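You operate a simulated robot arm through the tools that you are given. There is no shell and no other tool. Be economical: measure what you need, move in short steps, check, and stop when the job is done.

The job below is to be done with a simulated robot arm. You get a single attempt, and the scene is never put back.

TASK
Top up the small water tank to its line from the tall blue cup.
Fine: close the tank valve first, open it again after the pour; cup back on the small round mat, lid down. Set down upright: tall blue cup. Where these are worked on the way, their far stop is far enough and under half their travel is too little: tank valve.
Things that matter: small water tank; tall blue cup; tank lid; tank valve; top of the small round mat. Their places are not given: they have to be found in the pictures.

It is judged by the outcome, as a careful person would: the job done as asked, and still so three seconds after it is handed in. It fails if anything else is knocked over, pushed out of place, dropped, spilled or broken. Lids that push on must go on centred and level and be pressed home; caps that screw on are set level and turned clockwise until they are tight.

THE ROBOT
A 6-joint arm with a two-finger parallel gripper, fixed in place. Base frame: the origin is at the foot of the arm, x ahead of it, y to its left, z up; the work surface is at about z = 860. Readings come in mm, degrees, newtons and seconds.
With the tool pointing down near the work surface it reaches from about 260 to 680 mm from the base axis. Its first joint turns from -66.0 to 66.0 degrees. Payload 2.9 kg.
The TCP is the grasp point between the finger pads, 30 mm short of the fingertips. In the tool frame z runs along the fingers and y along their closing line. Largest opening 110 mm; finger width 20, thickness 10; the body of the gripper, 48 by 112 mm, starts 55 mm behind the TCP.
Orientation is that of the tool frame in the base frame, as a unit quaternion [w, x, y, z]. With the fingers straight down and closing along the base's y, the tool's x points along the base's -x, its y along +y and its z along -z.

THE INTERFACE
- The arm moves only by the tool apply_moves. Its argument "deltas" is a list that holds one entry, the list of rows, each a list of 6 numbers: the shift along the base's x, y, z in mm, then the turn, a rotation vector about the base's x, y, z in degrees. In form: [[[x, y, z, wx, wy, wz], ...]]. A call has 1 to 8 rows; each row is the pose to reach, as a shift and turn from the pose commanded when the call began. "gripper" is the opening in per cent of the stroke, from 0 (shut) to 100 (fully open), set as the call begins (left out, the last holds). Rows are played at 5 a second. More than 50 mm and 8.6 degrees between two rows, or a gripper value outside its range, and nothing of the call is played. Where a pose cannot be reached the arm comes as near as it can. A force on the tool above 90 N (or 10 N above the force at the start of the call, whichever is more), or a blocked arm, ends the call early, and 0.2 s more pass. The fingers move at their own pace (about 108 mm/s each) and stop on an object; they squeeze with about 36 N. The grip force told is the motor's: it shows also when the fingers shut on nothing. Time passes only in rows, and 0.2 s behind the last, so rows that repeat a pose let the fingers close. It gives the time, the measured TCP pose, the force on the tool (base axes), the opening and the grip force at its end, in the units of the frame above (readings bear some noise), with the torque about the TCP (base axes, N m) and any sound that the robot's microphone picked up.
- Cameras (640 x 400 px; columns grow to the right, rows downward): "scene" is fixed at [95.9, 447.1, 1398.2]; the picture's right is [-0.59, -0.81, 0.00], its down [-0.35, 0.25, -0.90] and it looks along [0.73, -0.53, -0.43] (base axes); focal length 290 px, centre (320, 200). "wrist" rides on the gripper at [72, 17, -103] in the tool frame; the picture's right is [-0.23, 0.97, 0.00], its down [-0.76, -0.18, -0.62] and it looks along [-0.61, -0.14, 0.78] (tool axes); focal length 222 px, centre (320, 200).
- get_image(camera): a new picture of that camera. It takes no simulated time.
- locate(camera, pixels): for up to 12 pixels [column, row] of the newest picture of that camera ("zoom" is the newest enlarged one), the place [x, y, z] in the base frame of the surface seen there, good to about 2 mm. It takes no simulated time.
- enlarge(camera, box): a new picture of the part [left, top, right, bottom] of that camera's present view, enlarged. It takes no simulated time.
- job_done(): hands the job in; it is judged then, once.

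Go step by step. Measure first, check grasps and placings, and put right what went wrong. The budget is 80 turns and 46 pictures, counting those below and the enlarged ones. Unless the task says otherwise, let go and move clear before handing in, and close with one line.

The tools are called by a JSON object that holds its "method" and its "body". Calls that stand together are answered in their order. apply_moves: Moves the arm, as the interface text tells. Its arguments: {"type":"object","properties":{"deltas":{"type":"array"},"gripper":{"type":"number"}},"required":["deltas"]} The other tools are called the same way: get_image (camera) takes a picture; locate (camera, pixels) gives the place of the surface under pixels of a picture; enlarge (camera, box) takes an enlarged picture of a part of a camera's view; job_done () hands the job in.

At the start:

```text
clock: 0.0
tool_pos: [354.4, 158.4, 1307.3]
orientation: [0.0, -0.001, 1.0, 0.001]
contact_force: [-1.5, 0.3, -0.3]
wrist_torque: [-0.03, 0.01, -0.01]
grip_width: 110.1
grasp_force: 0.0
```

scene: 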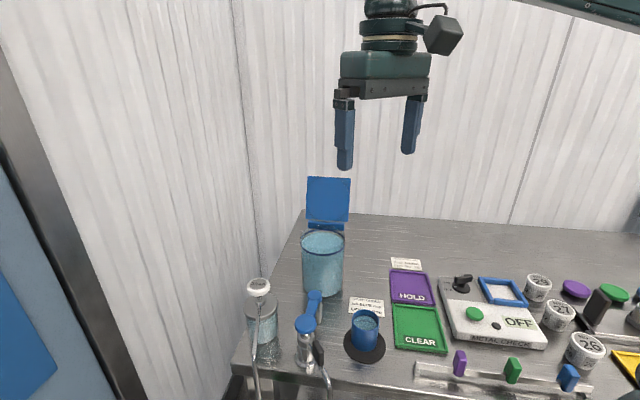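
wrist: 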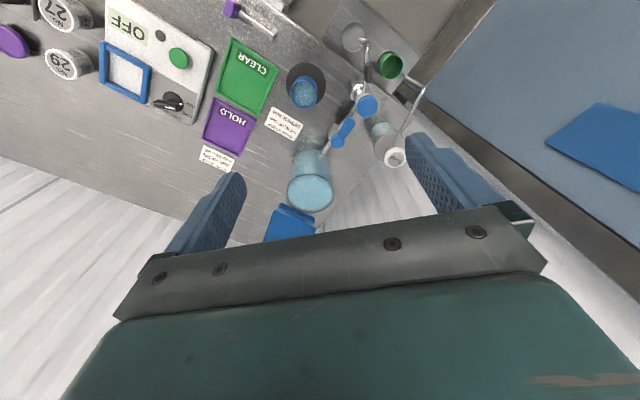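

The scene shows the tank near (322,262) with an open blue lid behind it, a valve lever near (314,300), and the blue cup on a mat near (365,335). I will enlarge that area to see details.

{"method": "enlarge", "body": {"camera": "scene", "box": [230, 170, 430, 400]}}

{"method": "enlarge", "body": {"camera": "wrist", "box": [200, 20, 440, 250]}}

{"method": "locate", "body": {"camera": "scene", "pixels": [[328, 190], [328, 215], [322, 235], [322, 265], [314, 300], [306, 323], [318, 350], [365, 313], [365, 335], [365, 357], [306, 350], [366, 308]]}}

```text
1.74 times, centred on (330, 285) of scene
```

zoom: 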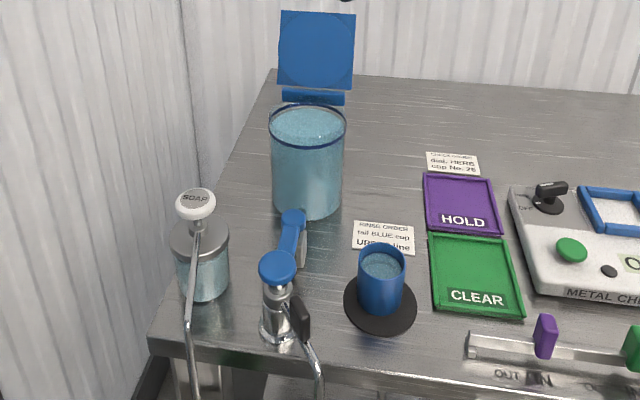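

```text
1.74 times, centred on (320, 135) of wrist
```

zoom: 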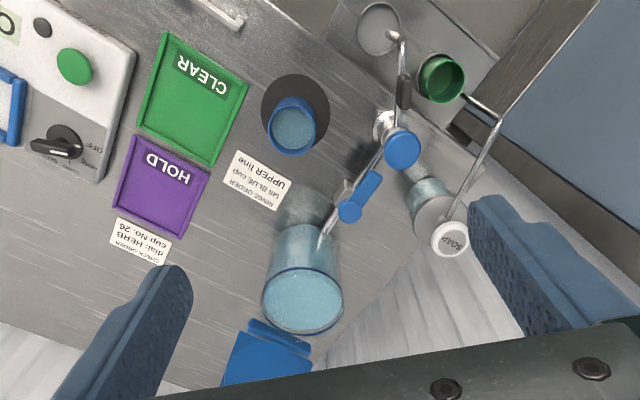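

```text
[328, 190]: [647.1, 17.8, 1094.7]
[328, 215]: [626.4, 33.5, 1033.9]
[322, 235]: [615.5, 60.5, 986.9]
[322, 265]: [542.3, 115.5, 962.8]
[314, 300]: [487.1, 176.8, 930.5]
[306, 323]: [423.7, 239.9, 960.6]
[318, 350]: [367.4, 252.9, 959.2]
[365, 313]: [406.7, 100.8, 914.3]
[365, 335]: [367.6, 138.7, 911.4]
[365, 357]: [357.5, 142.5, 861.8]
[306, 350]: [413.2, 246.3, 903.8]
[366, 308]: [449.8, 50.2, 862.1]
```

I see the tank, lid, cup and note, "RINSE ORDER tall BLUE cup UPPER line". I need a closer look at the tank's lines and at which blue piece is the valve.

{"method": "enlarge", "body": {"camera": "scene", "box": [285, 215, 365, 305]}}

{"method": "enlarge", "body": {"camera": "scene", "box": [280, 280, 400, 390]}}

```text
4.44 times, centred on (325, 260) of scene
```

zoom: 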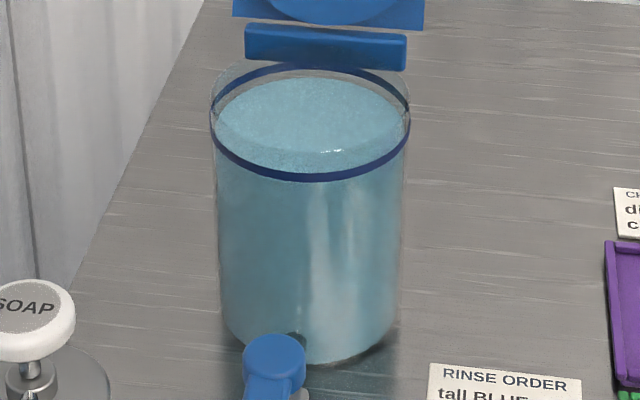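

```text
3.64 times, centred on (340, 335) of scene
```

zoom: 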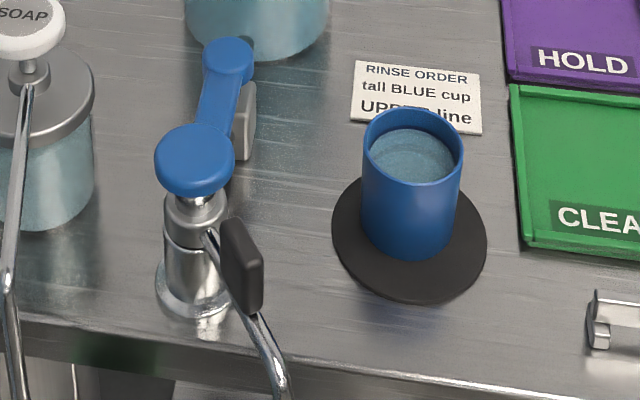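

The tank's blue ring line sits at the top near the water surface, and the blue lever by the tank foot looks like the valve. I'll measure points on it and then bring the wrist camera closer.

{"method": "locate", "body": {"camera": "zoom", "pixels": [[228, 52], [217, 105], [245, 120], [195, 150], [240, 260], [195, 210], [365, 135], [461, 150], [413, 115], [410, 155], [410, 250], [410, 290]]}}

{"method": "apply_moves", "body": {"deltas": [[[0, 0, -45, 0, 0, 0], [0, 10, -90, 0, 0, 0], [0, 20, -135, 0, 0, 0], [0, 30, -180, 0, 0, 0]]]}}

{"method": "get_image", "body": {"camera": "wrist"}}

```text
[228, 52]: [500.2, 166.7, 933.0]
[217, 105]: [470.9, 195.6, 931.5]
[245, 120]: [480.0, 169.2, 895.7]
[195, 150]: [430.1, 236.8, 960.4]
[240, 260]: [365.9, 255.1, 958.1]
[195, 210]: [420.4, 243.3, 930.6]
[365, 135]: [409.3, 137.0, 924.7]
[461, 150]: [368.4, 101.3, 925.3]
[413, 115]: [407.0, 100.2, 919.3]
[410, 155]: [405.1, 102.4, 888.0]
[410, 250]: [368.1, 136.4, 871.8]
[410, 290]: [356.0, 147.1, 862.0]
```

```text
clock: 1.0
tool_pos: [353.8, 190.7, 1125.2]
orientation: [0.0, 0.0, 1.0, 0.002]
contact_force: [-0.6, 0.3, 0.7]
wrist_torque: [0.02, -0.01, 0.01]
grip_width: 110.1
grasp_force: 0.0
```

```text
39 pictures are left
```

wrist: 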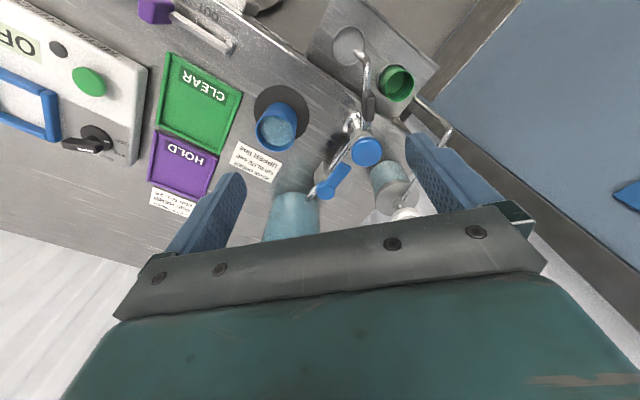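

The valve handle is at about (332,182) here, with the tank on its left. I'll enlarge both.

{"method": "enlarge", "body": {"camera": "wrist", "box": [250, 110, 410, 240]}}

{"method": "locate", "body": {"camera": "zoom", "pixels": [[360, 265], [300, 320], [330, 290], [250, 300], [200, 380], [410, 170]]}}

{"method": "enlarge", "body": {"camera": "scene", "box": [290, 220, 355, 262]}}

{"method": "locate", "body": {"camera": "zoom", "pixels": [[320, 120], [320, 200], [320, 270], [320, 283], [320, 50], [320, 85], [115, 160], [535, 160], [320, 310], [320, 20], [250, 20], [420, 20]]}}

```text
3.08 times, centred on (330, 175) of wrist
```

zoom: 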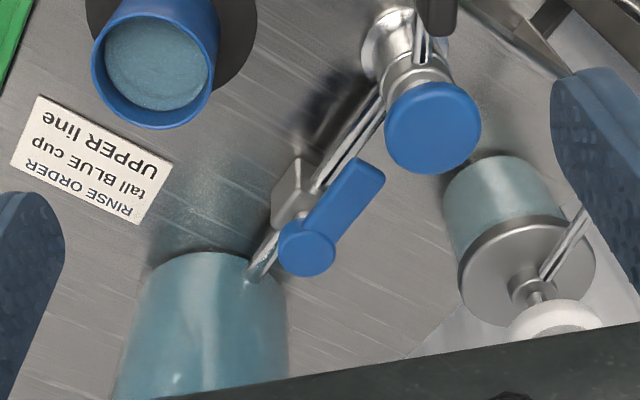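

```text
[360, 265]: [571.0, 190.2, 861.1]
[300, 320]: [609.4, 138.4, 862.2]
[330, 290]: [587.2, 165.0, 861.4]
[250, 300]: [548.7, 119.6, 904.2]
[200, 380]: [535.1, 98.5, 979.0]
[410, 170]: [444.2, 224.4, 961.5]
```

```text
9.52 times, centred on (322, 241) of scene
```

zoom: 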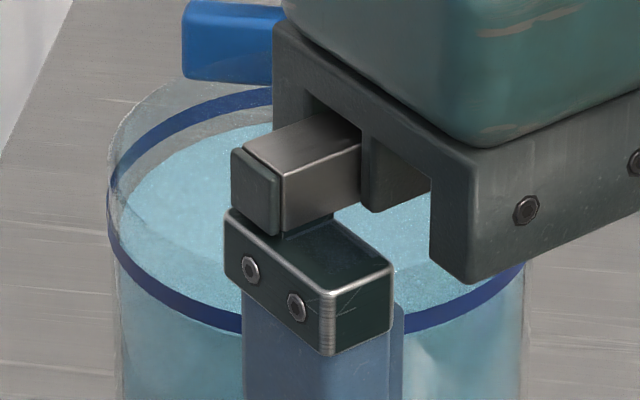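

```text
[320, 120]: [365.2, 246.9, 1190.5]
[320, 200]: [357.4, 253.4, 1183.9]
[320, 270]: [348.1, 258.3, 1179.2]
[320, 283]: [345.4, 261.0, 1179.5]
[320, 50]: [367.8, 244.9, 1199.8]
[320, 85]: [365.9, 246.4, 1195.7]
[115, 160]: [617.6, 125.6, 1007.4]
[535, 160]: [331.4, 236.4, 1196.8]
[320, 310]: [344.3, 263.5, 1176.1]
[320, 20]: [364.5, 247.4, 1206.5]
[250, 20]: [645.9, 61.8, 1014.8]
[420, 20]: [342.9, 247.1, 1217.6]
```

The handle lies along the pipe, so the valve is open. It pivots near (500,167,933) and must turn about 90°, and I need a closer view to pick the direction.

{"method": "apply_moves", "body": {"deltas": [[[0, -15, -45, 0, 0, 0], [0, -30, -80, 0, 0, 0], [0, -30, -80, 0, 0, 0]]]}}

{"method": "enlarge", "body": {"camera": "wrist", "box": [260, 90, 440, 220]}}

```text
clock: 1.8
tool_pos: [351.4, 157.6, 1044.7]
orientation: [0.0, 0.0, 1.0, 0.001]
contact_force: [-0.8, -0.5, -0.1]
wrist_torque: [-0.01, -0.01, 0.01]
grip_width: 110.1
grasp_force: 0.0
```

```text
3.08 times, centred on (350, 155) of wrist
```

zoom: 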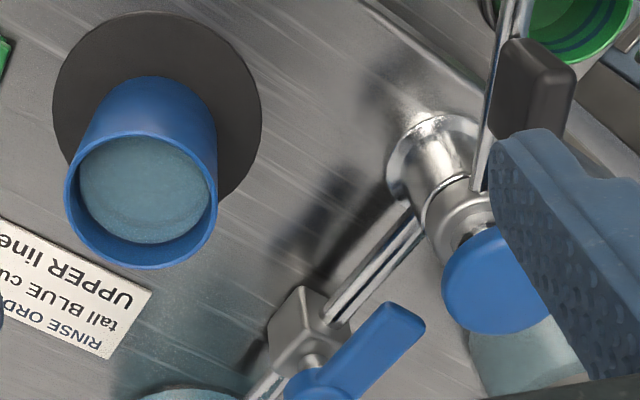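

The handle is clearly seen at (355,355) in the zoom, standing on a grey valve body with a stem. I'll measure the handle, the cup rim and the pipe.

{"method": "locate", "body": {"camera": "zoom", "pixels": [[388, 303], [423, 328], [407, 315], [318, 378], [345, 390], [300, 325], [315, 358], [500, 285], [65, 190], [217, 200], [140, 265], [145, 78]]}}

{"method": "get_image", "body": {"camera": "wrist"}}

{"method": "get_image", "body": {"camera": "scene"}}

```text
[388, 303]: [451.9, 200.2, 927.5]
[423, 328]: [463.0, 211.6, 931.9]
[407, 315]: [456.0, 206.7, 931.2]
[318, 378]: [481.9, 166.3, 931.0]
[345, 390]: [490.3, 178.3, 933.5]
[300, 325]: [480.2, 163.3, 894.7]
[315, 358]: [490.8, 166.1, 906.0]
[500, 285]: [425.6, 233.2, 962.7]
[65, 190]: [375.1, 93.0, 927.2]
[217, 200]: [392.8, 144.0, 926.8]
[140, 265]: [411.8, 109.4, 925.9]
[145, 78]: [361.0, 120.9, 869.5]
```

```text
35 pictures are left
```

wrist: 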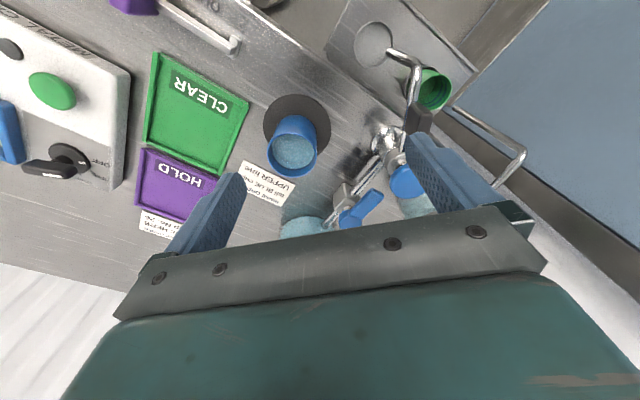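

```text
34 pictures are left
```

scene: 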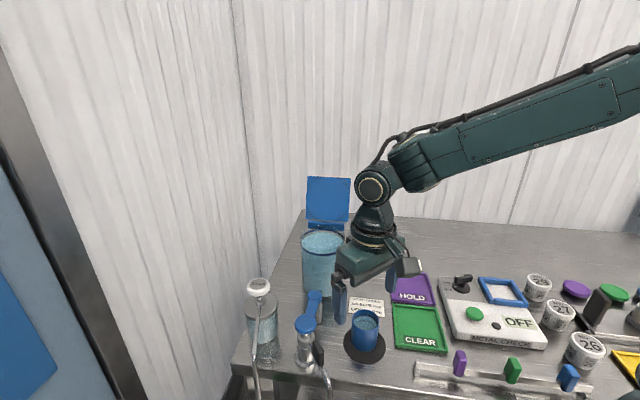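

Handle measured: pivot about (497,168), tip about (457,206), top z about 932. I'll swing the gripper 45° so the fingers straddle the handle, staying above everything for now.

{"method": "apply_moves", "body": {"deltas": [[[20, 7, 0, 0, 0, -7.5], [40, 13, 0, 0, 0, -15], [60, 20, 0, 0, 0, -22.5], [80, 26, 0, 0, 0, -30], [100, 33, 0, 0, 0, -37.5], [117, 40, 0, 0, 0, -45], [117, 40, 0, 0, 0, -45]]], "gripper": 45}}

{"method": "get_image", "body": {"camera": "wrist"}}

{"method": "enlarge", "body": {"camera": "scene", "box": [240, 220, 400, 330]}}

```text
clock: 3.4
tool_pos: [469.9, 197.6, 1047.9]
orientation: [0.0, 0.384, 0.923, 0.001]
contact_force: [-0.3, 0.5, -0.4]
wrist_torque: [0.03, 0.02, -0.03]
grip_width: 49.4
grasp_force: 0.0
```

```text
33 pictures are left
```

wrist: 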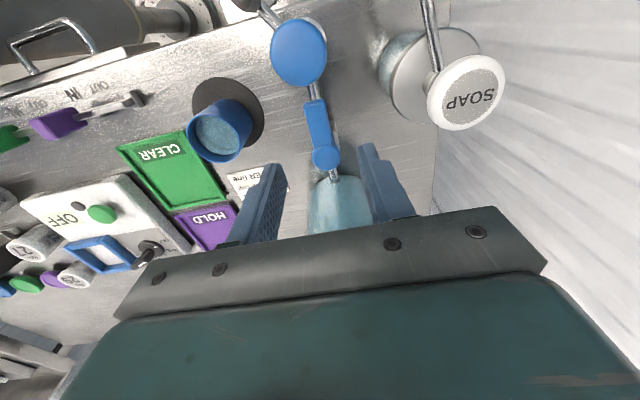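

```text
3.64 times, centred on (320, 275) of scene
```

zoom: 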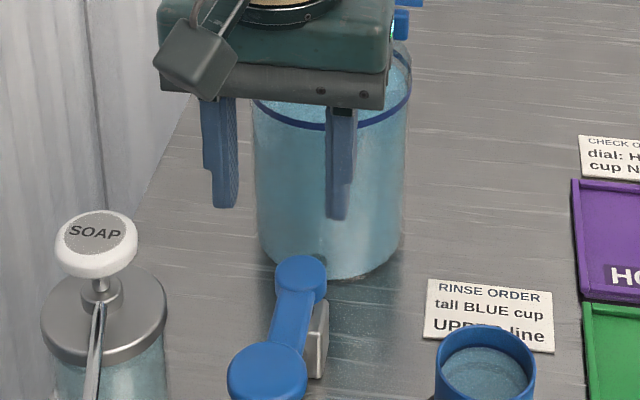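

The fingers are aligned across the handle. I'm descending so the tips sit just below it, and then I'll narrow the gap loosely.

{"method": "apply_moves", "body": {"deltas": [[[-2, 0, -30, 0, 0, 0], [-3, 0, -60, 0, 0, 0], [-3, 0, -85, 0, 0, 0], [-3, 0, -102, 0, 0, 0], [-3, 0, -102, 0, 0, 0]]]}}

{"method": "enlarge", "body": {"camera": "scene", "box": [260, 220, 400, 350]}}

{"method": "get_image", "body": {"camera": "wrist"}}

```text
clock: 4.6
tool_pos: [468.4, 197.9, 943.9]
orientation: [0.0, 0.383, 0.924, 0.0]
contact_force: [-0.1, 0.3, -0.5]
wrist_torque: [-0.01, -0.01, 0.01]
grip_width: 49.7
grasp_force: 0.1
```

```text
3.08 times, centred on (330, 285) of scene
```

zoom: 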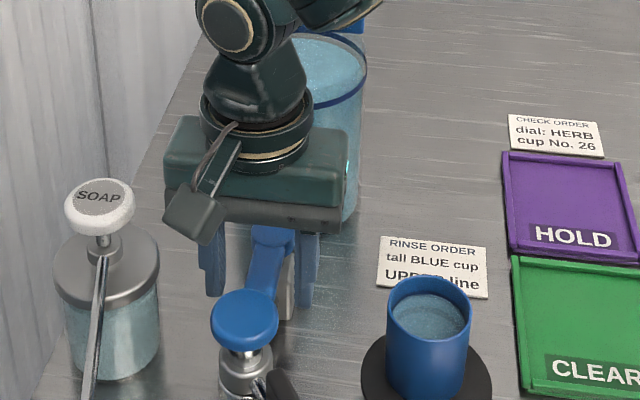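

```text
30 pictures are left
```

wrist: 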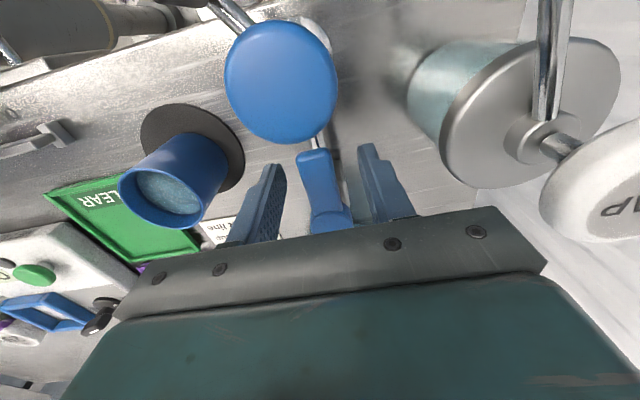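

The handle is between the fingers, at (320,190). I'll narrow the gap loosely and try the first 15° counter-clockwise about the pivot, feeling the force.

{"method": "apply_moves", "body": {"deltas": [[[0, 0, 0, 0, 0, 0], [0, 0, 0, 0, 0, 0], [-1.9, -1.9, 0, 0, 0, 3.75], [-3.7, -4.0, 0, 0, 0, 7.5], [-5.3, -6.2, 0, 0, 0, 11.2], [-6.8, -8.5, 0, 0, 0, 15], [-6.8, -8.5, 0, 0, 0, 15]]], "gripper": 22}}

```text
clock: 6.2
tool_pos: [461.8, 190.9, 945.9]
orientation: [0.0, 0.258, 0.966, 0.001]
contact_force: [0.0, 1.8, -1.3]
wrist_torque: [0.03, -0.02, 0.0]
grip_width: 25.1
grasp_force: 0.9
```

There is almost no resistance (under 2 N). I'll continue to 45°.

{"method": "apply_moves", "body": {"deltas": [[[-2.5, -4.9, 0, 0, 0, 7.5], [-4.3, -10, 0, 0, 0, 15], [-5.5, -15.4, 0, 0, 0, 22.5], [-5.9, -20.8, 0, 0, 0, 30], [-5.9, -20.8, 0, 0, 0, 30]]]}}

{"method": "get_image", "body": {"camera": "wrist"}}

```text
clock: 7.4
tool_pos: [455.4, 169.3, 946.6]
orientation: [0.0, -0.001, 1.0, 0.001]
contact_force: [-0.2, 2.4, 0.3]
wrist_torque: [0.07, 0.04, 0.01]
grip_width: 25.6
grasp_force: 1.5
```

```text
29 pictures are left
```

wrist: 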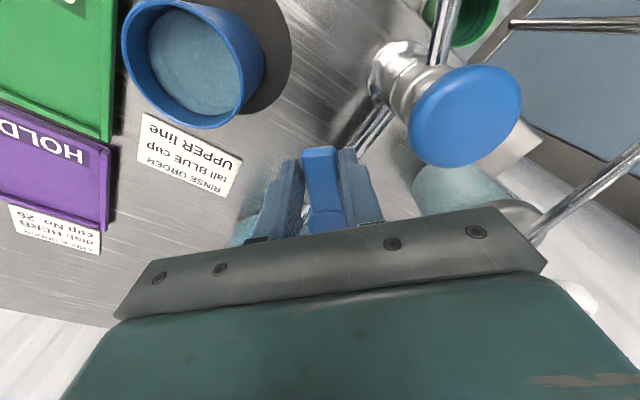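

The handle turned with the fingers to about 45°. I'm continuing towards 90° plus a little for the play.

{"method": "apply_moves", "body": {"deltas": [[[0.3, -5.4, 0, 0, 0, 7.5], [1.2, -10.8, 0, 0, 0, 15], [2.9, -16, 0, 0, 0, 22.5], [5.2, -20.9, 0, 0, 0, 30], [8.2, -25.5, 0, 0, 0, 37.5], [11.7, -29.7, 0, 0, 0, 45], [13.6, -31.5, 0, 0, 0, 49], [13.6, -31.5, 0, 0, 0, 49]]]}}

{"method": "get_image", "body": {"camera": "wrist"}}

```text
clock: 9.2
tool_pos: [469.1, 139.0, 945.5]
orientation: [0.0, -0.416, 0.909, 0.0]
contact_force: [-2.7, 0.1, -1.0]
wrist_torque: [-0.02, 0.0, -0.01]
grip_width: 25.3
grasp_force: 0.4
```

```text
28 pictures are left
```

wrist: 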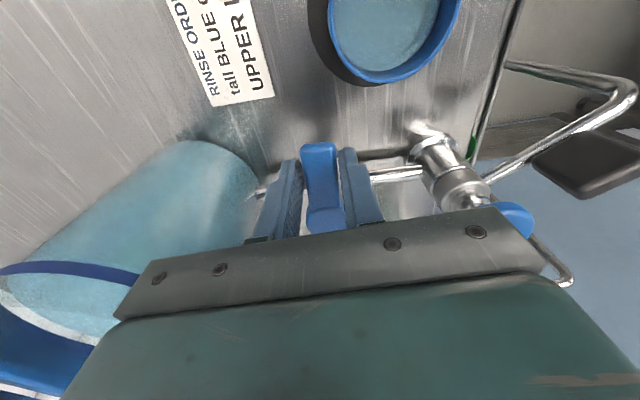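

The handle now lies across the pipe and is nearly perpendicular, with little force. I'll nudge it a few degrees more to find the stop.

{"method": "apply_moves", "body": {"deltas": [[[1.4, -1.3, 0, 0, 0, 2.7], [2.9, -2.4, 0, 0, 0, 5.3], [4.5, -3.5, 0, 0, 0, 8], [4.5, -3.5, 0, 0, 0, 8]]]}}

{"method": "enlarge", "body": {"camera": "wrist", "box": [220, 110, 440, 250]}}

```text
clock: 10.2
tool_pos: [473.1, 136.9, 945.8]
orientation: [0.0, -0.478, 0.878, 0.002]
contact_force: [-7.0, 19.8, 0.6]
wrist_torque: [0.28, 0.08, -0.38]
grip_width: 32.6
grasp_force: 9.0
```

```text
2.86 times, centred on (330, 180) of wrist
```

zoom: 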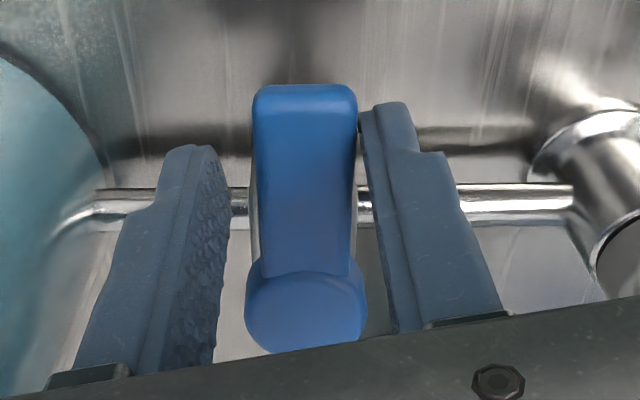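

The force jumped to about 20 N at the stop with the handle square to the pipe, so the valve is shut. I'll back off slightly, open and lift clear.

{"method": "apply_moves", "body": {"deltas": [[[-4.0, 3.2, 0, 0, 0, -7], [-4.0, 3.2, 0, 0, 0, -7], [-4.0, 3.2, 35, 0, 0, -7], [-4, 3.2, 75, 0, 0, -7], [-4, 3.2, 110, 0, 0, -7], [-4, 3.2, 110, 0, 0, -7]]], "gripper": 40}}

{"method": "apply_moves", "body": {"deltas": [[[-12, -2, 0, 0, 0, -7.2], [-24, -5, 0, 0, 0, -14.4], [-36, -8, 0, 0, 0, -21.6], [-48, -11, 0, 0, 0, -28.8], [-60, -14, 0, 0, 0, -36], [-72, -17, 0, 0, 0, -43], [-83, -19.5, 0, 0, 0, -50], [-83, -19.5, 0, 0, 0, -50]]], "gripper": 85}}

{"method": "enlarge", "body": {"camera": "scene", "box": [280, 170, 400, 350]}}

{"method": "get_image", "body": {"camera": "wrist"}}

```text
clock: 11.6
tool_pos: [468.4, 136.2, 1056.2]
orientation: [0.0, -0.422, 0.907, 0.001]
contact_force: [1.0, 0.7, -0.7]
wrist_torque: [-0.01, 0.0, -0.04]
grip_width: 44.1
grasp_force: 0.1
```

```text
clock: 13.4
tool_pos: [384.9, 117.0, 1055.2]
orientation: [0.0, 0.001, 1.0, 0.002]
contact_force: [0.2, -0.1, 0.6]
wrist_torque: [-0.01, -0.03, 0.0]
grip_width: 93.7
grasp_force: 0.0
```

```text
2.22 times, centred on (340, 260) of scene
```

zoom: 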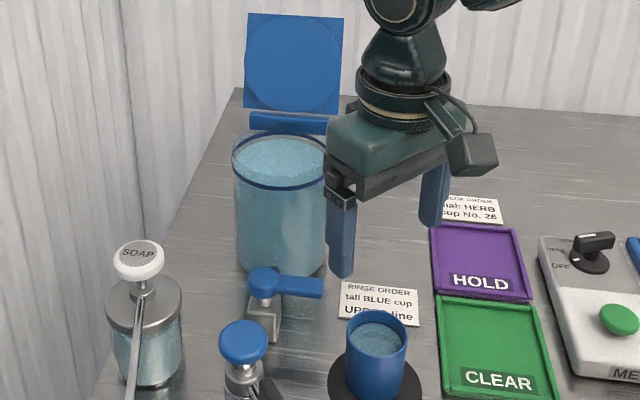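

```text
25 pictures are left
```

wrist: 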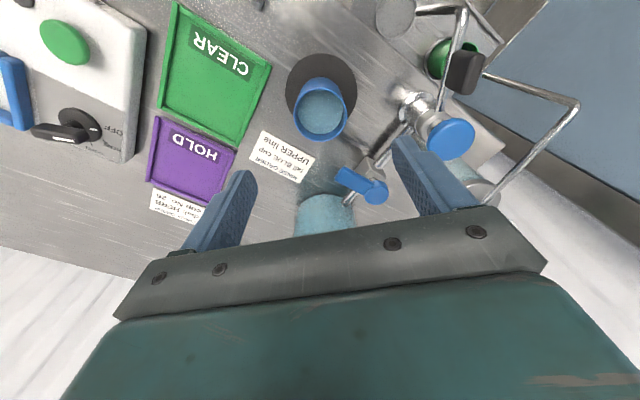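

The valve handle stays across the pipe. The gripper is above the cup, so I'll descend around it.

{"method": "apply_moves", "body": {"deltas": [[[2, 2, -40, 0, 0, 0], [2, 2, -80, 0, 0, 0], [2, 2, -120, 0, 0, 0], [2, 2, -149, 0, 0, 0], [2, 2, -149, 0, 0, 0]]]}}

{"method": "enlarge", "body": {"camera": "scene", "box": [300, 250, 440, 390]}}

```text
clock: 14.6
tool_pos: [388.2, 118.4, 908.4]
orientation: [0.0, 0.0, 1.0, 0.001]
contact_force: [0.0, -0.3, -0.6]
wrist_torque: [0.0, 0.0, -0.02]
grip_width: 93.5
grasp_force: 0.2
```

```text
2.86 times, centred on (370, 320) of scene
```

zoom: 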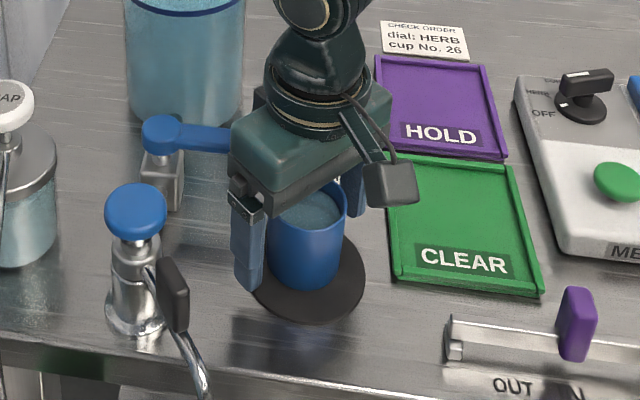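

The fingers straddle the cup with clearance. I'll close to grip it and then lift a little.

{"method": "apply_moves", "body": {"deltas": [[[0, 0, 0, 0, 0, 0], [0, 0, 0, 0, 0, 0], [0, 0, 0, 0, 0, 0], [0, 0, 0, 0, 0, 0]]], "gripper": 0}}

{"method": "apply_moves", "body": {"deltas": [[[0, 0, 5, 0, 0, 0], [0, 0, 15, 0, 0, 0], [0, 0, 25, 0, 0, 0], [0, 0, 40, 0, 0, 0], [0, 0, 40, 0, 0, 0]]]}}

{"method": "get_image", "body": {"camera": "scene"}}

```text
clock: 15.6
tool_pos: [388.4, 119.2, 907.6]
orientation: [0.001, 0.0, 1.0, 0.0]
contact_force: [-0.7, -0.3, 0.3]
wrist_torque: [0.01, -0.01, 0.0]
grip_width: 54.0
grasp_force: 36.0
```

```text
clock: 16.8
tool_pos: [386.8, 119.2, 947.2]
orientation: [-0.001, 0.001, 1.0, 0.002]
contact_force: [0.7, -0.6, -1.4]
wrist_torque: [-0.03, 0.02, 0.01]
grip_width: 54.2
grasp_force: 35.7
```

```text
23 pictures are left
```

scene: 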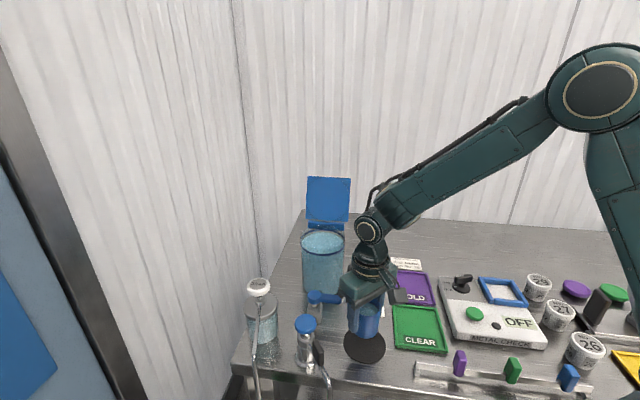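

The cup is held (54 mm, 36 N) and lifted, and the tank is unobstructed. I'll enlarge it to read the water level against the line.

{"method": "enlarge", "body": {"camera": "scene", "box": [296, 214, 350, 264]}}

{"method": "locate", "body": {"camera": "zoom", "pixels": [[320, 30], [320, 60], [320, 85], [320, 105], [320, 150], [320, 200], [320, 232], [320, 250], [60, 150], [570, 150], [320, 280], [66, 100]]}}

```text
8.00 times, centred on (323, 239) of scene
```

zoom: 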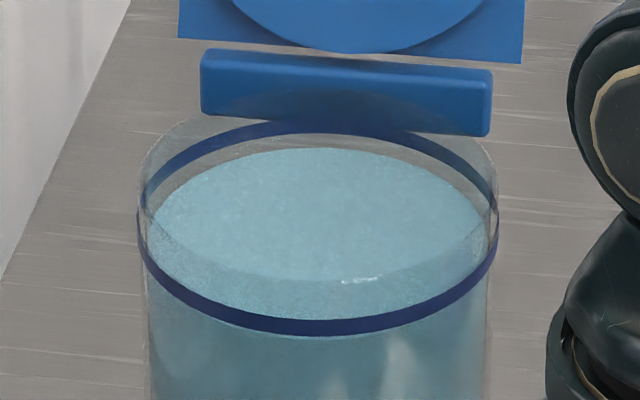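

```text
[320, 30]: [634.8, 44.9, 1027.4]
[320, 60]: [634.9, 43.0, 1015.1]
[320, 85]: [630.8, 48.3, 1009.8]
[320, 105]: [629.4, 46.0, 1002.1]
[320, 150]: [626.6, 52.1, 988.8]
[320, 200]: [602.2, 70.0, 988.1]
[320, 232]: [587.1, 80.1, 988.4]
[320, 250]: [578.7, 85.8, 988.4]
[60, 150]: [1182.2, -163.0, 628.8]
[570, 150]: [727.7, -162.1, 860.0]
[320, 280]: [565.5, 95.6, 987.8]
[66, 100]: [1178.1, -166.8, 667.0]
```

Water surface reads z≈988. Now the ring line, the rim edges and the lid.

{"method": "locate", "body": {"camera": "zoom", "pixels": [[320, 318], [320, 325], [320, 332], [320, 345], [320, 125], [320, 133], [320, 305], [145, 250], [493, 250], [155, 220], [482, 220], [320, 380]]}}

{"method": "locate", "body": {"camera": "scene", "pixels": [[308, 178], [349, 180], [328, 179], [308, 217], [347, 221], [328, 200], [313, 224], [343, 230]]}}

```text
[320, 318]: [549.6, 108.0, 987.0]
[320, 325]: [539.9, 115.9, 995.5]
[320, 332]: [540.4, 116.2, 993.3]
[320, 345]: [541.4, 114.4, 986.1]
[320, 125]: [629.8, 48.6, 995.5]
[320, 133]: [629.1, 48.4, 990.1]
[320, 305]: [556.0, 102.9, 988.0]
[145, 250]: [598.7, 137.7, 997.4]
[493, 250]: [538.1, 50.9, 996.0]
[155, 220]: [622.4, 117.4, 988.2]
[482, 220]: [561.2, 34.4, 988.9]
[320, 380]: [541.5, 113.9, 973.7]
```

```text
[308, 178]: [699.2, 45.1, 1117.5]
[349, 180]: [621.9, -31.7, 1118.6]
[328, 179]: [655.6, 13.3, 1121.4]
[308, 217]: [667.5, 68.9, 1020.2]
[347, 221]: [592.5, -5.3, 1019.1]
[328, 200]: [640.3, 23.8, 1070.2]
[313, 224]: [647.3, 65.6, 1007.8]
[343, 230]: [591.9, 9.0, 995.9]
```

Water is at z≈988, the line is at ≈995, and the tank centre is about (587,81). About 55 ml is needed, so only part of the cup. I'll lift the cup and carry it upright, slowly, to above the tank.

{"method": "apply_moves", "body": {"deltas": [[[0, 0, 20, 0, 0, 0], [0, 0, 45, 0, 0, 0], [0, 0, 70, 0, 0, 0], [5, 0, 95, 0, 0, 0], [15, -2, 115, 0, 0, 0], [35, -4, 125, 0, 0, 0], [55, -6, 125, 0, 0, 0], [75, -8, 125, 0, 0, 0]]]}}

{"method": "apply_moves", "body": {"deltas": [[[22, -2, 0, 0, 0, 0], [44, -4, 0, 0, 0, 0], [66, -6, 0, 0, 0, 0], [88, -8, 0, 0, 0, 0], [108, -10, 0, 0, 0, 0], [126, -12, 0, 0, 0, 0], [138, -14, 0, 0, 0, 0], [142, -14, 0, 0, 0, 0]]]}}

{"method": "enlarge", "body": {"camera": "scene", "box": [250, 130, 450, 290]}}

```text
clock: 18.6
tool_pos: [464.9, 112.2, 1071.0]
orientation: [0.0, 0.0, 1.0, 0.001]
contact_force: [0.0, 0.9, -2.2]
wrist_torque: [0.02, -0.02, 0.03]
grip_width: 54.2
grasp_force: 35.6
```

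```text
clock: 20.4
tool_pos: [605.4, 98.2, 1071.1]
orientation: [0.0, -0.001, 1.0, 0.001]
contact_force: [0.1, 0.3, -0.9]
wrist_torque: [-0.01, -0.01, 0.01]
grip_width: 54.2
grasp_force: 35.5
```

```text
2.50 times, centred on (350, 210) of scene
```

zoom: 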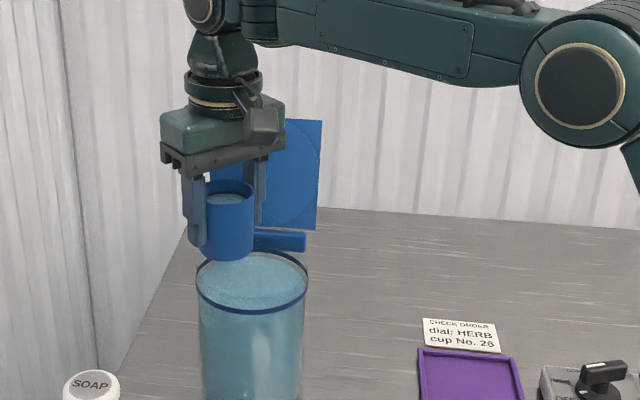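

The cup is above the tank opening. I'll tilt it back towards the arm to 32°, where the water should just reach the lip, keeping the lip at about (578,97).

{"method": "apply_moves", "body": {"deltas": [[[2.4, 0, 0, 0, -8, 0], [4.2, 0, 0, 0, -16, 0], [5.4, 0, 0, 0, -24, 0], [6, 0, -2, 0, -32, 0], [6, 0, -2, 0, -32, 0]]]}}

{"method": "enlarge", "body": {"camera": "scene", "box": [270, 170, 370, 270]}}

```text
clock: 21.6
tool_pos: [611.2, 98.9, 1069.3]
orientation: [0.277, 0.0, 0.961, 0.0]
contact_force: [-0.9, -0.4, -2.6]
wrist_torque: [-0.02, -0.01, 0.02]
grip_width: 53.9
grasp_force: 35.6
```

```text
4.00 times, centred on (320, 220) of scene
```

zoom: 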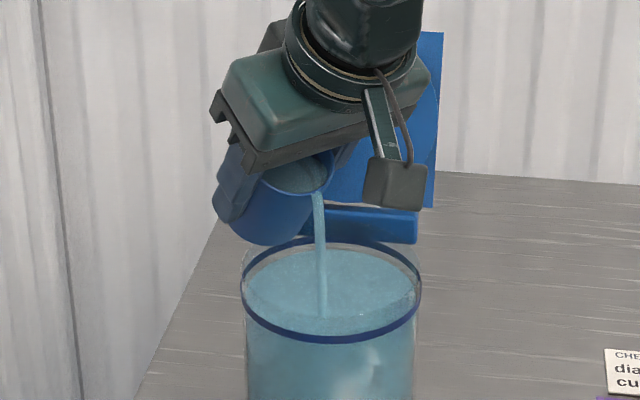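

A stream already falls into the tank, at (322,250) in the zoom. I'll hold here for a second and read the level.

{"method": "apply_moves", "body": {"deltas": [[[0, 0, 0, 0, 0, 0], [0, 0, 0, 0, 0, 0], [0, 0, 0, 0, 0, 0], [0, 0, 0, 0, 0, 0]]]}}

{"method": "enlarge", "body": {"camera": "scene", "box": [280, 200, 360, 270]}}

{"method": "locate", "body": {"camera": "zoom", "pixels": [[250, 255], [260, 275], [280, 260], [400, 250], [400, 270], [420, 240], [230, 260], [360, 280]]}}

```text
clock: 22.6
tool_pos: [610.4, 98.6, 1069.1]
orientation: [0.276, 0.0, 0.961, 0.0]
contact_force: [0.2, -0.1, -1.7]
wrist_torque: [0.01, 0.0, -0.04]
grip_width: 53.9
grasp_force: 36.0
```

```text
5.71 times, centred on (320, 235) of scene
```

zoom: 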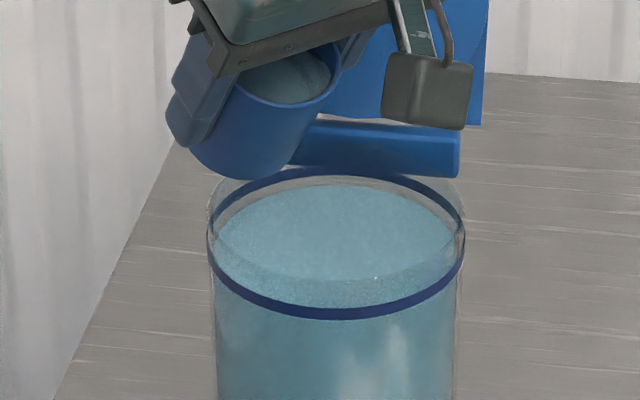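

```text
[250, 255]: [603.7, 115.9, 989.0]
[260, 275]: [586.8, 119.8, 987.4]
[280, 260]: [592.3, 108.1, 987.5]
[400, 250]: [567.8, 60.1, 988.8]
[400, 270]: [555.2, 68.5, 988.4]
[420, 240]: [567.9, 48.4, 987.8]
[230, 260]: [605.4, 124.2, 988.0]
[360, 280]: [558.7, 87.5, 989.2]
```

The stream stopped and the level is still about 988. I'll tilt on to 42° and wait.

{"method": "apply_moves", "body": {"deltas": [[[0, 0, -1, 0, -4, 0], [0, 0, -1, 0, -7, 0], [0, 0, -2, 0, -10, 0], [0, 0, -2, 0, -10, 0], [0, 0, -2, 0, -10, 0], [0, 0, -2, 0, -10, 0], [0, 0, -2, 0, -10, 0], [0, 0, -2, 0, -10, 0]]]}}

{"method": "enlarge", "body": {"camera": "scene", "box": [280, 200, 360, 270]}}

{"method": "locate", "body": {"camera": "zoom", "pixels": [[250, 255], [260, 275], [280, 260], [400, 250], [400, 270], [420, 240], [230, 260], [360, 280], [300, 230], [340, 240]]}}

```text
clock: 24.4
tool_pos: [611.7, 99.1, 1067.0]
orientation: [0.358, 0.0, 0.934, 0.0]
contact_force: [-0.3, 0.2, -0.6]
wrist_torque: [-0.03, 0.0, -0.01]
grip_width: 54.1
grasp_force: 35.7
```

```text
5.71 times, centred on (320, 235) of scene
```

zoom: 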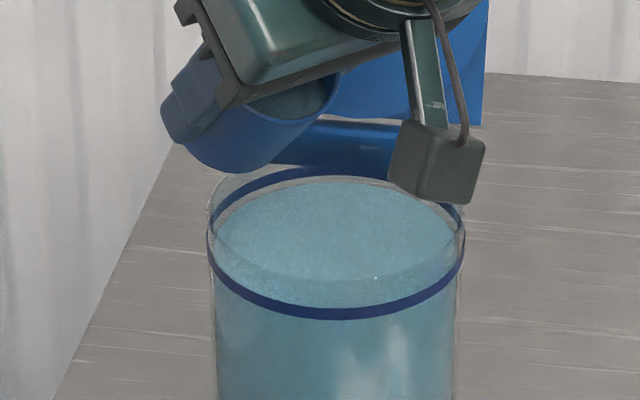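

```text
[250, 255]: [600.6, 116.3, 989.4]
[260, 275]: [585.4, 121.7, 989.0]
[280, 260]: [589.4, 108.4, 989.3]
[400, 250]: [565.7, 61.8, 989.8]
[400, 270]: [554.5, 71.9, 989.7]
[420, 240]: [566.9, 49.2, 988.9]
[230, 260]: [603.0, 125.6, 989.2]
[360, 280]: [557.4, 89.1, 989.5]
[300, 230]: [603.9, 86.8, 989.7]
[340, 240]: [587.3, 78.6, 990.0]
```

The level is now about 989.4 (line 995), rising about 1.3 mm for the 10°. I'll go on to 52° and wait.

{"method": "apply_moves", "body": {"deltas": [[[0, 0, 2, 0, -4, 0], [-0.6, 0, 3, 0, -7, 0], [-1, 0, 4, 0, -10, 0], [-1, 0, 4, 0, -10, 0], [-1, 0, 4, 0, -10, 0], [-1, 0, 4, 0, -10, 0], [-1, 0, 4, 0, -10, 0], [-1, 0, 4, 0, -10, 0]]]}}

{"method": "enlarge", "body": {"camera": "scene", "box": [280, 200, 360, 270]}}

{"method": "locate", "body": {"camera": "zoom", "pixels": [[250, 255], [260, 275], [280, 260], [400, 250], [400, 270], [420, 240], [230, 260], [360, 280], [300, 230], [340, 240], [340, 260], [320, 270]]}}

```text
clock: 26.2
tool_pos: [610.6, 98.5, 1070.7]
orientation: [0.438, 0.0, 0.899, 0.0]
contact_force: [0.5, -0.2, -0.8]
wrist_torque: [0.01, -0.01, 0.01]
grip_width: 54.0
grasp_force: 36.4
```

```text
5.71 times, centred on (320, 235) of scene
```

zoom: 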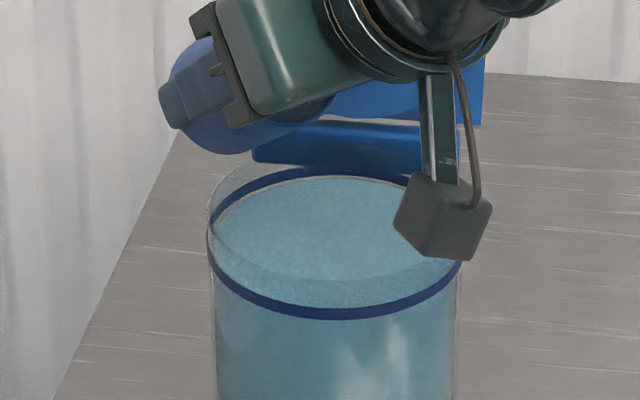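

```text
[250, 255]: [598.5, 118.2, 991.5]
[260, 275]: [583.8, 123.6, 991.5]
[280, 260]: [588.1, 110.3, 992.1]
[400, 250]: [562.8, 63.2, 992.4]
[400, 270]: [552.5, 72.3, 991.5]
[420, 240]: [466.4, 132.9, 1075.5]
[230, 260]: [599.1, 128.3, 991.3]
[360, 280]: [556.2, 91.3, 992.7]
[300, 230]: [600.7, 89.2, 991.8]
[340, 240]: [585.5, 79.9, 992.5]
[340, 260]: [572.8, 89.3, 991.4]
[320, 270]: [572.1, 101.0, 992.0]
```

Level about 991.9, three more millimetres to go. I'll tilt to 61° and wait.

{"method": "apply_moves", "body": {"deltas": [[[-0.6, 0, 2, 0, -3, 0], [-1.2, 0, 3, 0, -6, 0], [-2, 0, 4.5, 0, -9, 0], [-2, 0, 4.5, 0, -9, 0], [-2, 0, 4.5, 0, -9, 0], [-2, 0, 4.5, 0, -9, 0], [-2, 0, 4.5, 0, -9, 0], [-2, 0, 4.5, 0, -9, 0]]]}}

{"method": "enlarge", "body": {"camera": "scene", "box": [280, 200, 360, 270]}}

{"method": "locate", "body": {"camera": "zoom", "pixels": [[250, 255], [260, 275], [280, 260], [340, 230], [320, 250], [250, 240], [230, 260], [360, 280], [300, 230], [340, 240], [340, 260], [320, 270]]}}

```text
clock: 28.0
tool_pos: [608.6, 98.6, 1074.4]
orientation: [0.508, 0.0, 0.861, 0.0]
contact_force: [-0.1, -0.6, -1.0]
wrist_torque: [-0.01, 0.0, -0.01]
grip_width: 54.0
grasp_force: 36.2
```

```text
5.71 times, centred on (320, 235) of scene
```

zoom: 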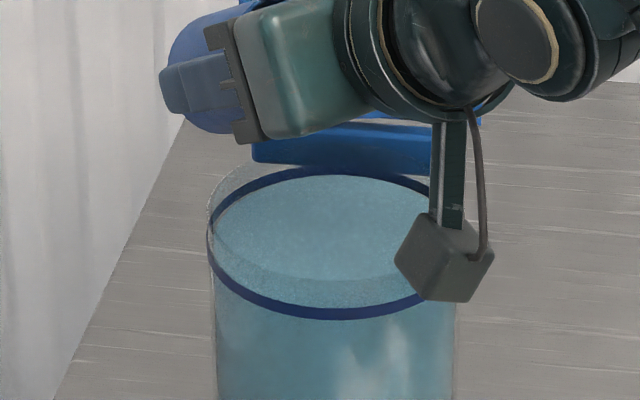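

```text
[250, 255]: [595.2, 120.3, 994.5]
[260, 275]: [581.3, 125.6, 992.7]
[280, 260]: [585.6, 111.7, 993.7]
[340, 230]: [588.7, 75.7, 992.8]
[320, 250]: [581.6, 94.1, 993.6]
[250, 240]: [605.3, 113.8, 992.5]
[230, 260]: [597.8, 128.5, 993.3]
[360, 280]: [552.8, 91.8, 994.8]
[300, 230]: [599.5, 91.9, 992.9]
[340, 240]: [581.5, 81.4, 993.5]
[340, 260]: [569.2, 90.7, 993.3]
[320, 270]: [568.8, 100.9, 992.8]
```

The level is about 993.4 and the line centre is about 995.3. I'll add 7° more and check.

{"method": "apply_moves", "body": {"deltas": [[[-1, 0, 1.5, 0, -3.5, 0], [-2, 0, 3, 0, -7, 0], [-2, 0, 3, 0, -7, 0], [-2, 0, 3, 0, -7, 0], [-2, 0, 3, 0, -7, 0], [-2, 0, 3, 0, -7, 0], [-2, 0, 3, 0, -7, 0], [-2, 0, 3, 0, -7, 0]]]}}

{"method": "enlarge", "body": {"camera": "scene", "box": [290, 205, 350, 265]}}

{"method": "locate", "body": {"camera": "zoom", "pixels": [[220, 230], [240, 260], [260, 230], [280, 260], [300, 220], [300, 250], [320, 240], [320, 270], [200, 250], [320, 305], [320, 309], [250, 300]]}}

```text
clock: 29.8
tool_pos: [606.4, 98.1, 1078.6]
orientation: [0.559, 0.001, 0.829, -0.001]
contact_force: [0.2, -1.5, -0.8]
wrist_torque: [0.02, 0.02, 0.01]
grip_width: 53.9
grasp_force: 36.5
```

```text
6.67 times, centred on (320, 235) of scene
```

zoom: 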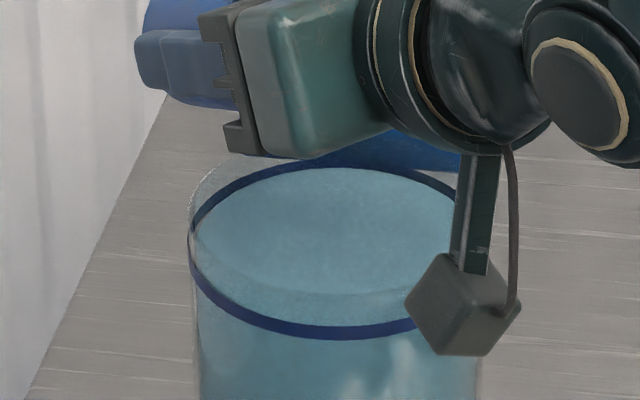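

```text
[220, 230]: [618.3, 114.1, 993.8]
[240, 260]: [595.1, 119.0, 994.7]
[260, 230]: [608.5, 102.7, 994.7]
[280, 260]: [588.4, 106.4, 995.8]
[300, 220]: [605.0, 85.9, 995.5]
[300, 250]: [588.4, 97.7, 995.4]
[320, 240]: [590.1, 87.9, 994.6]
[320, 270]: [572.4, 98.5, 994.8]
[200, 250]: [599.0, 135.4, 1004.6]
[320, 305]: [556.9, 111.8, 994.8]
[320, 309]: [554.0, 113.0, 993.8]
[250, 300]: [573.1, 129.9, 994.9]
```

The level reads about 994.8, inside the ring line. I'll bring the cup upright over the tank.

{"method": "apply_moves", "body": {"deltas": [[[2, 0, 0, 0, 8.5, 0], [4, 0, 0, 0, 17, 0], [5, 0, 0, 0, 25.5, 0], [5.4, 0, 0, 0, 34, 0], [5, 0, 0, 0, 42.5, 0], [4, 0, 0, 0, 51, 0], [2, 0, 0, 0, 59.5, 0], [-1, 0, 0, 0, 68, 0]]]}}

{"method": "enlarge", "body": {"camera": "scene", "box": [290, 185, 370, 265]}}

{"method": "locate", "body": {"camera": "zoom", "pixels": [[220, 270], [240, 290], [260, 270], [280, 290], [300, 270], [200, 280], [320, 290], [250, 300], [360, 280], [340, 300]]}}

```text
clock: 31.6
tool_pos: [605.5, 99.1, 1079.7]
orientation: [0.0, 0.0, 1.0, -0.001]
contact_force: [0.0, -0.3, -0.5]
wrist_torque: [-0.01, -0.03, -0.03]
grip_width: 53.9
grasp_force: 36.4
```

```text
5.00 times, centred on (330, 225) of scene
```

zoom: 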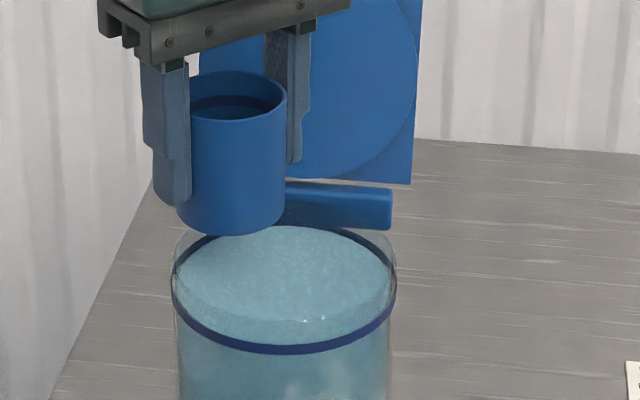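

```text
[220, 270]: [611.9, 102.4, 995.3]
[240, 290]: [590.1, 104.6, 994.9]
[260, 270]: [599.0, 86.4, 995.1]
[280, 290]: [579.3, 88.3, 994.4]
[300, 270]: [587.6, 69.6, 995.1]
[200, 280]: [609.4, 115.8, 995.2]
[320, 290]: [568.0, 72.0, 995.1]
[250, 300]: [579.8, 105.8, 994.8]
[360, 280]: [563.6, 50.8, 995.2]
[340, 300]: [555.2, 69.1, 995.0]
```

Level 995.0, on the line. Now I'll carry the cup back above its mat.

{"method": "apply_moves", "body": {"deltas": [[[-20, 2, 0, 0, 0, 0], [-55, 5, 0, 0, 0, 0], [-90, 8, 0, 0, 0, 0], [-125, 12, 0, 0, 0, 0], [-160, 15, 0, 0, 0, 0], [-190, 18, 0, 0, 0, 0], [-210, 20, 0, 0, 0, 0], [-217, 20.5, 0, 0, 0, 0]]]}}

{"method": "apply_moves", "body": {"deltas": [[[0, 0, -40, 0, 0, 0], [0, 0, -80, 0, 0, 0], [0, 0, -115, 0, 0, 0], [0, 0, -140, 0, 0, 0], [0, 0, -158, 0, 0, 0], [0, 0, -158, 0, 0, 0], [0, 0, -158, 0, 0, 0]]]}}

{"method": "enlarge", "body": {"camera": "scene", "box": [310, 280, 420, 380]}}

```text
clock: 33.4
tool_pos: [385.5, 118.9, 1078.4]
orientation: [0.0, 0.001, 1.0, 0.0]
contact_force: [-0.4, 0.2, -0.8]
wrist_torque: [-0.01, 0.01, 0.02]
grip_width: 53.9
grasp_force: 36.4
```

```text
clock: 35.0
tool_pos: [388.9, 119.3, 921.4]
orientation: [-0.001, 0.0, 1.0, 0.001]
contact_force: [-0.1, -0.2, -0.4]
wrist_torque: [-0.01, -0.03, 0.0]
grip_width: 53.7
grasp_force: 36.1
```

```text
4.00 times, centred on (365, 330) of scene
```

zoom: 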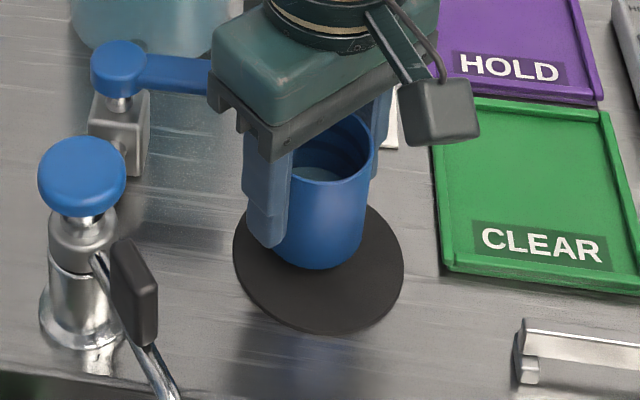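

The cup hovers about 13 mm above the mat. I'll lower it gently until it touches.

{"method": "apply_moves", "body": {"deltas": [[[0, 0, -5, 0, 0, 0], [0, 0, -9, 0, 0, 0], [0, 0, -12, 0, 0, 0], [0, 0, -13, 0, 0, 0], [0, 0, -13, 0, 0, 0]]]}}

```text
clock: 36.2
tool_pos: [389.5, 119.9, 908.9]
orientation: [0.0, 0.001, 1.0, 0.001]
contact_force: [-0.5, -0.4, 4.4]
wrist_torque: [0.01, 0.04, -0.01]
grip_width: 53.6
grasp_force: 36.4
```

The upward 4.4 N shows the cup has touched the mat. I'll open the fingers and rise clear.

{"method": "apply_moves", "body": {"deltas": [[[0, 0, 0, 0, 0, 0], [0, 0, 0, 0, 0, 0], [0, 0, 0, 0, 0, 0], [0, 0, 25, 0, 0, 0], [0, 0, 60, 0, 0, 0], [0, 0, 100, 0, 0, 0], [0, 0, 145, 0, 0, 0], [0, 0, 145, 0, 0, 0]]], "gripper": 80}}

{"method": "get_image", "body": {"camera": "wrist"}}

```text
clock: 38.0
tool_pos: [387.0, 118.8, 1051.5]
orientation: [0.0, 0.0, 1.0, 0.001]
contact_force: [-0.1, 0.0, -0.7]
wrist_torque: [0.01, -0.01, -0.02]
grip_width: 88.0
grasp_force: 0.0
```

```text
12 pictures are left
```

wrist: 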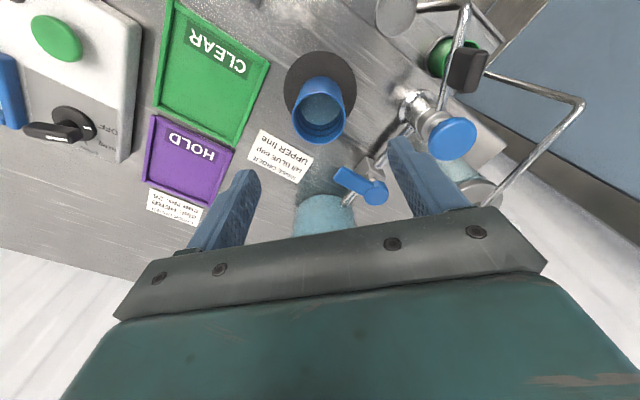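

The cup stands upright on its mat. Now I'll go back to the valve handle, at the same pose where I left it.

{"method": "apply_moves", "body": {"deltas": [[[12, 3, 0, 0, 0, 7.2], [24, 5, 0, 0, 0, 14.4], [36, 8, 0, 0, 0, 21.6], [48, 11, 0, 0, 0, 28.8], [60, 14, 0, 0, 0, 36], [72, 16, 0, 0, 0, 43], [82, 18.5, 0, 0, 0, 50], [82, 18.5, 0, 0, 0, 50]]], "gripper": 45}}

{"method": "apply_moves", "body": {"deltas": [[[0, 0, -35, 0, 0, 0], [0, 0, -70, 0, 0, 0], [0, 0, -95, 0, 0, 0], [0, 0, -106, 0, 0, 0], [0, 0, -106, 0, 0, 0]]]}}

{"method": "get_image", "body": {"camera": "wrist"}}

```text
clock: 39.8
tool_pos: [469.8, 137.6, 1053.2]
orientation: [0.0, -0.424, 0.906, 0.001]
contact_force: [-0.3, 0.2, 0.3]
wrist_torque: [0.02, 0.0, 0.0]
grip_width: 49.6
grasp_force: 0.1
```

```text
clock: 41.0
tool_pos: [470.9, 135.5, 946.7]
orientation: [0.0, -0.423, 0.906, 0.0]
contact_force: [0.6, -0.4, -0.2]
wrist_torque: [-0.04, 0.01, 0.04]
grip_width: 49.6
grasp_force: 0.0
```

```text
11 pictures are left
```

wrist: 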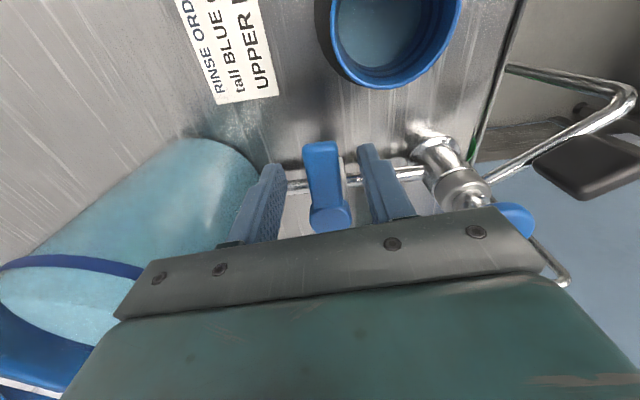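

The handle at (325,185) is between the fingers. I'll narrow loosely and start turning it back clockwise.

{"method": "apply_moves", "body": {"deltas": [[[0, 0, 0, 0, 0, 0], [0, 0, 0, 0, 0, 0], [-3.9, 3.8, 0, 0, 0, -7.5], [-7.2, 8.1, 0, 0, 0, -15], [-10, 12.7, 0, 0, 0, -22.5], [-12.1, 17.7, 0, 0, 0, -30], [-13.6, 22.9, 0, 0, 0, -37.5], [-14.4, 28.3, 0, 0, 0, -45]]], "gripper": 22}}

```text
clock: 42.8
tool_pos: [456.1, 164.9, 946.8]
orientation: [-0.001, -0.043, 0.999, 0.0]
contact_force: [-0.4, -4.1, -1.5]
wrist_torque: [-0.06, 0.02, -0.04]
grip_width: 25.8
grasp_force: 1.8
```

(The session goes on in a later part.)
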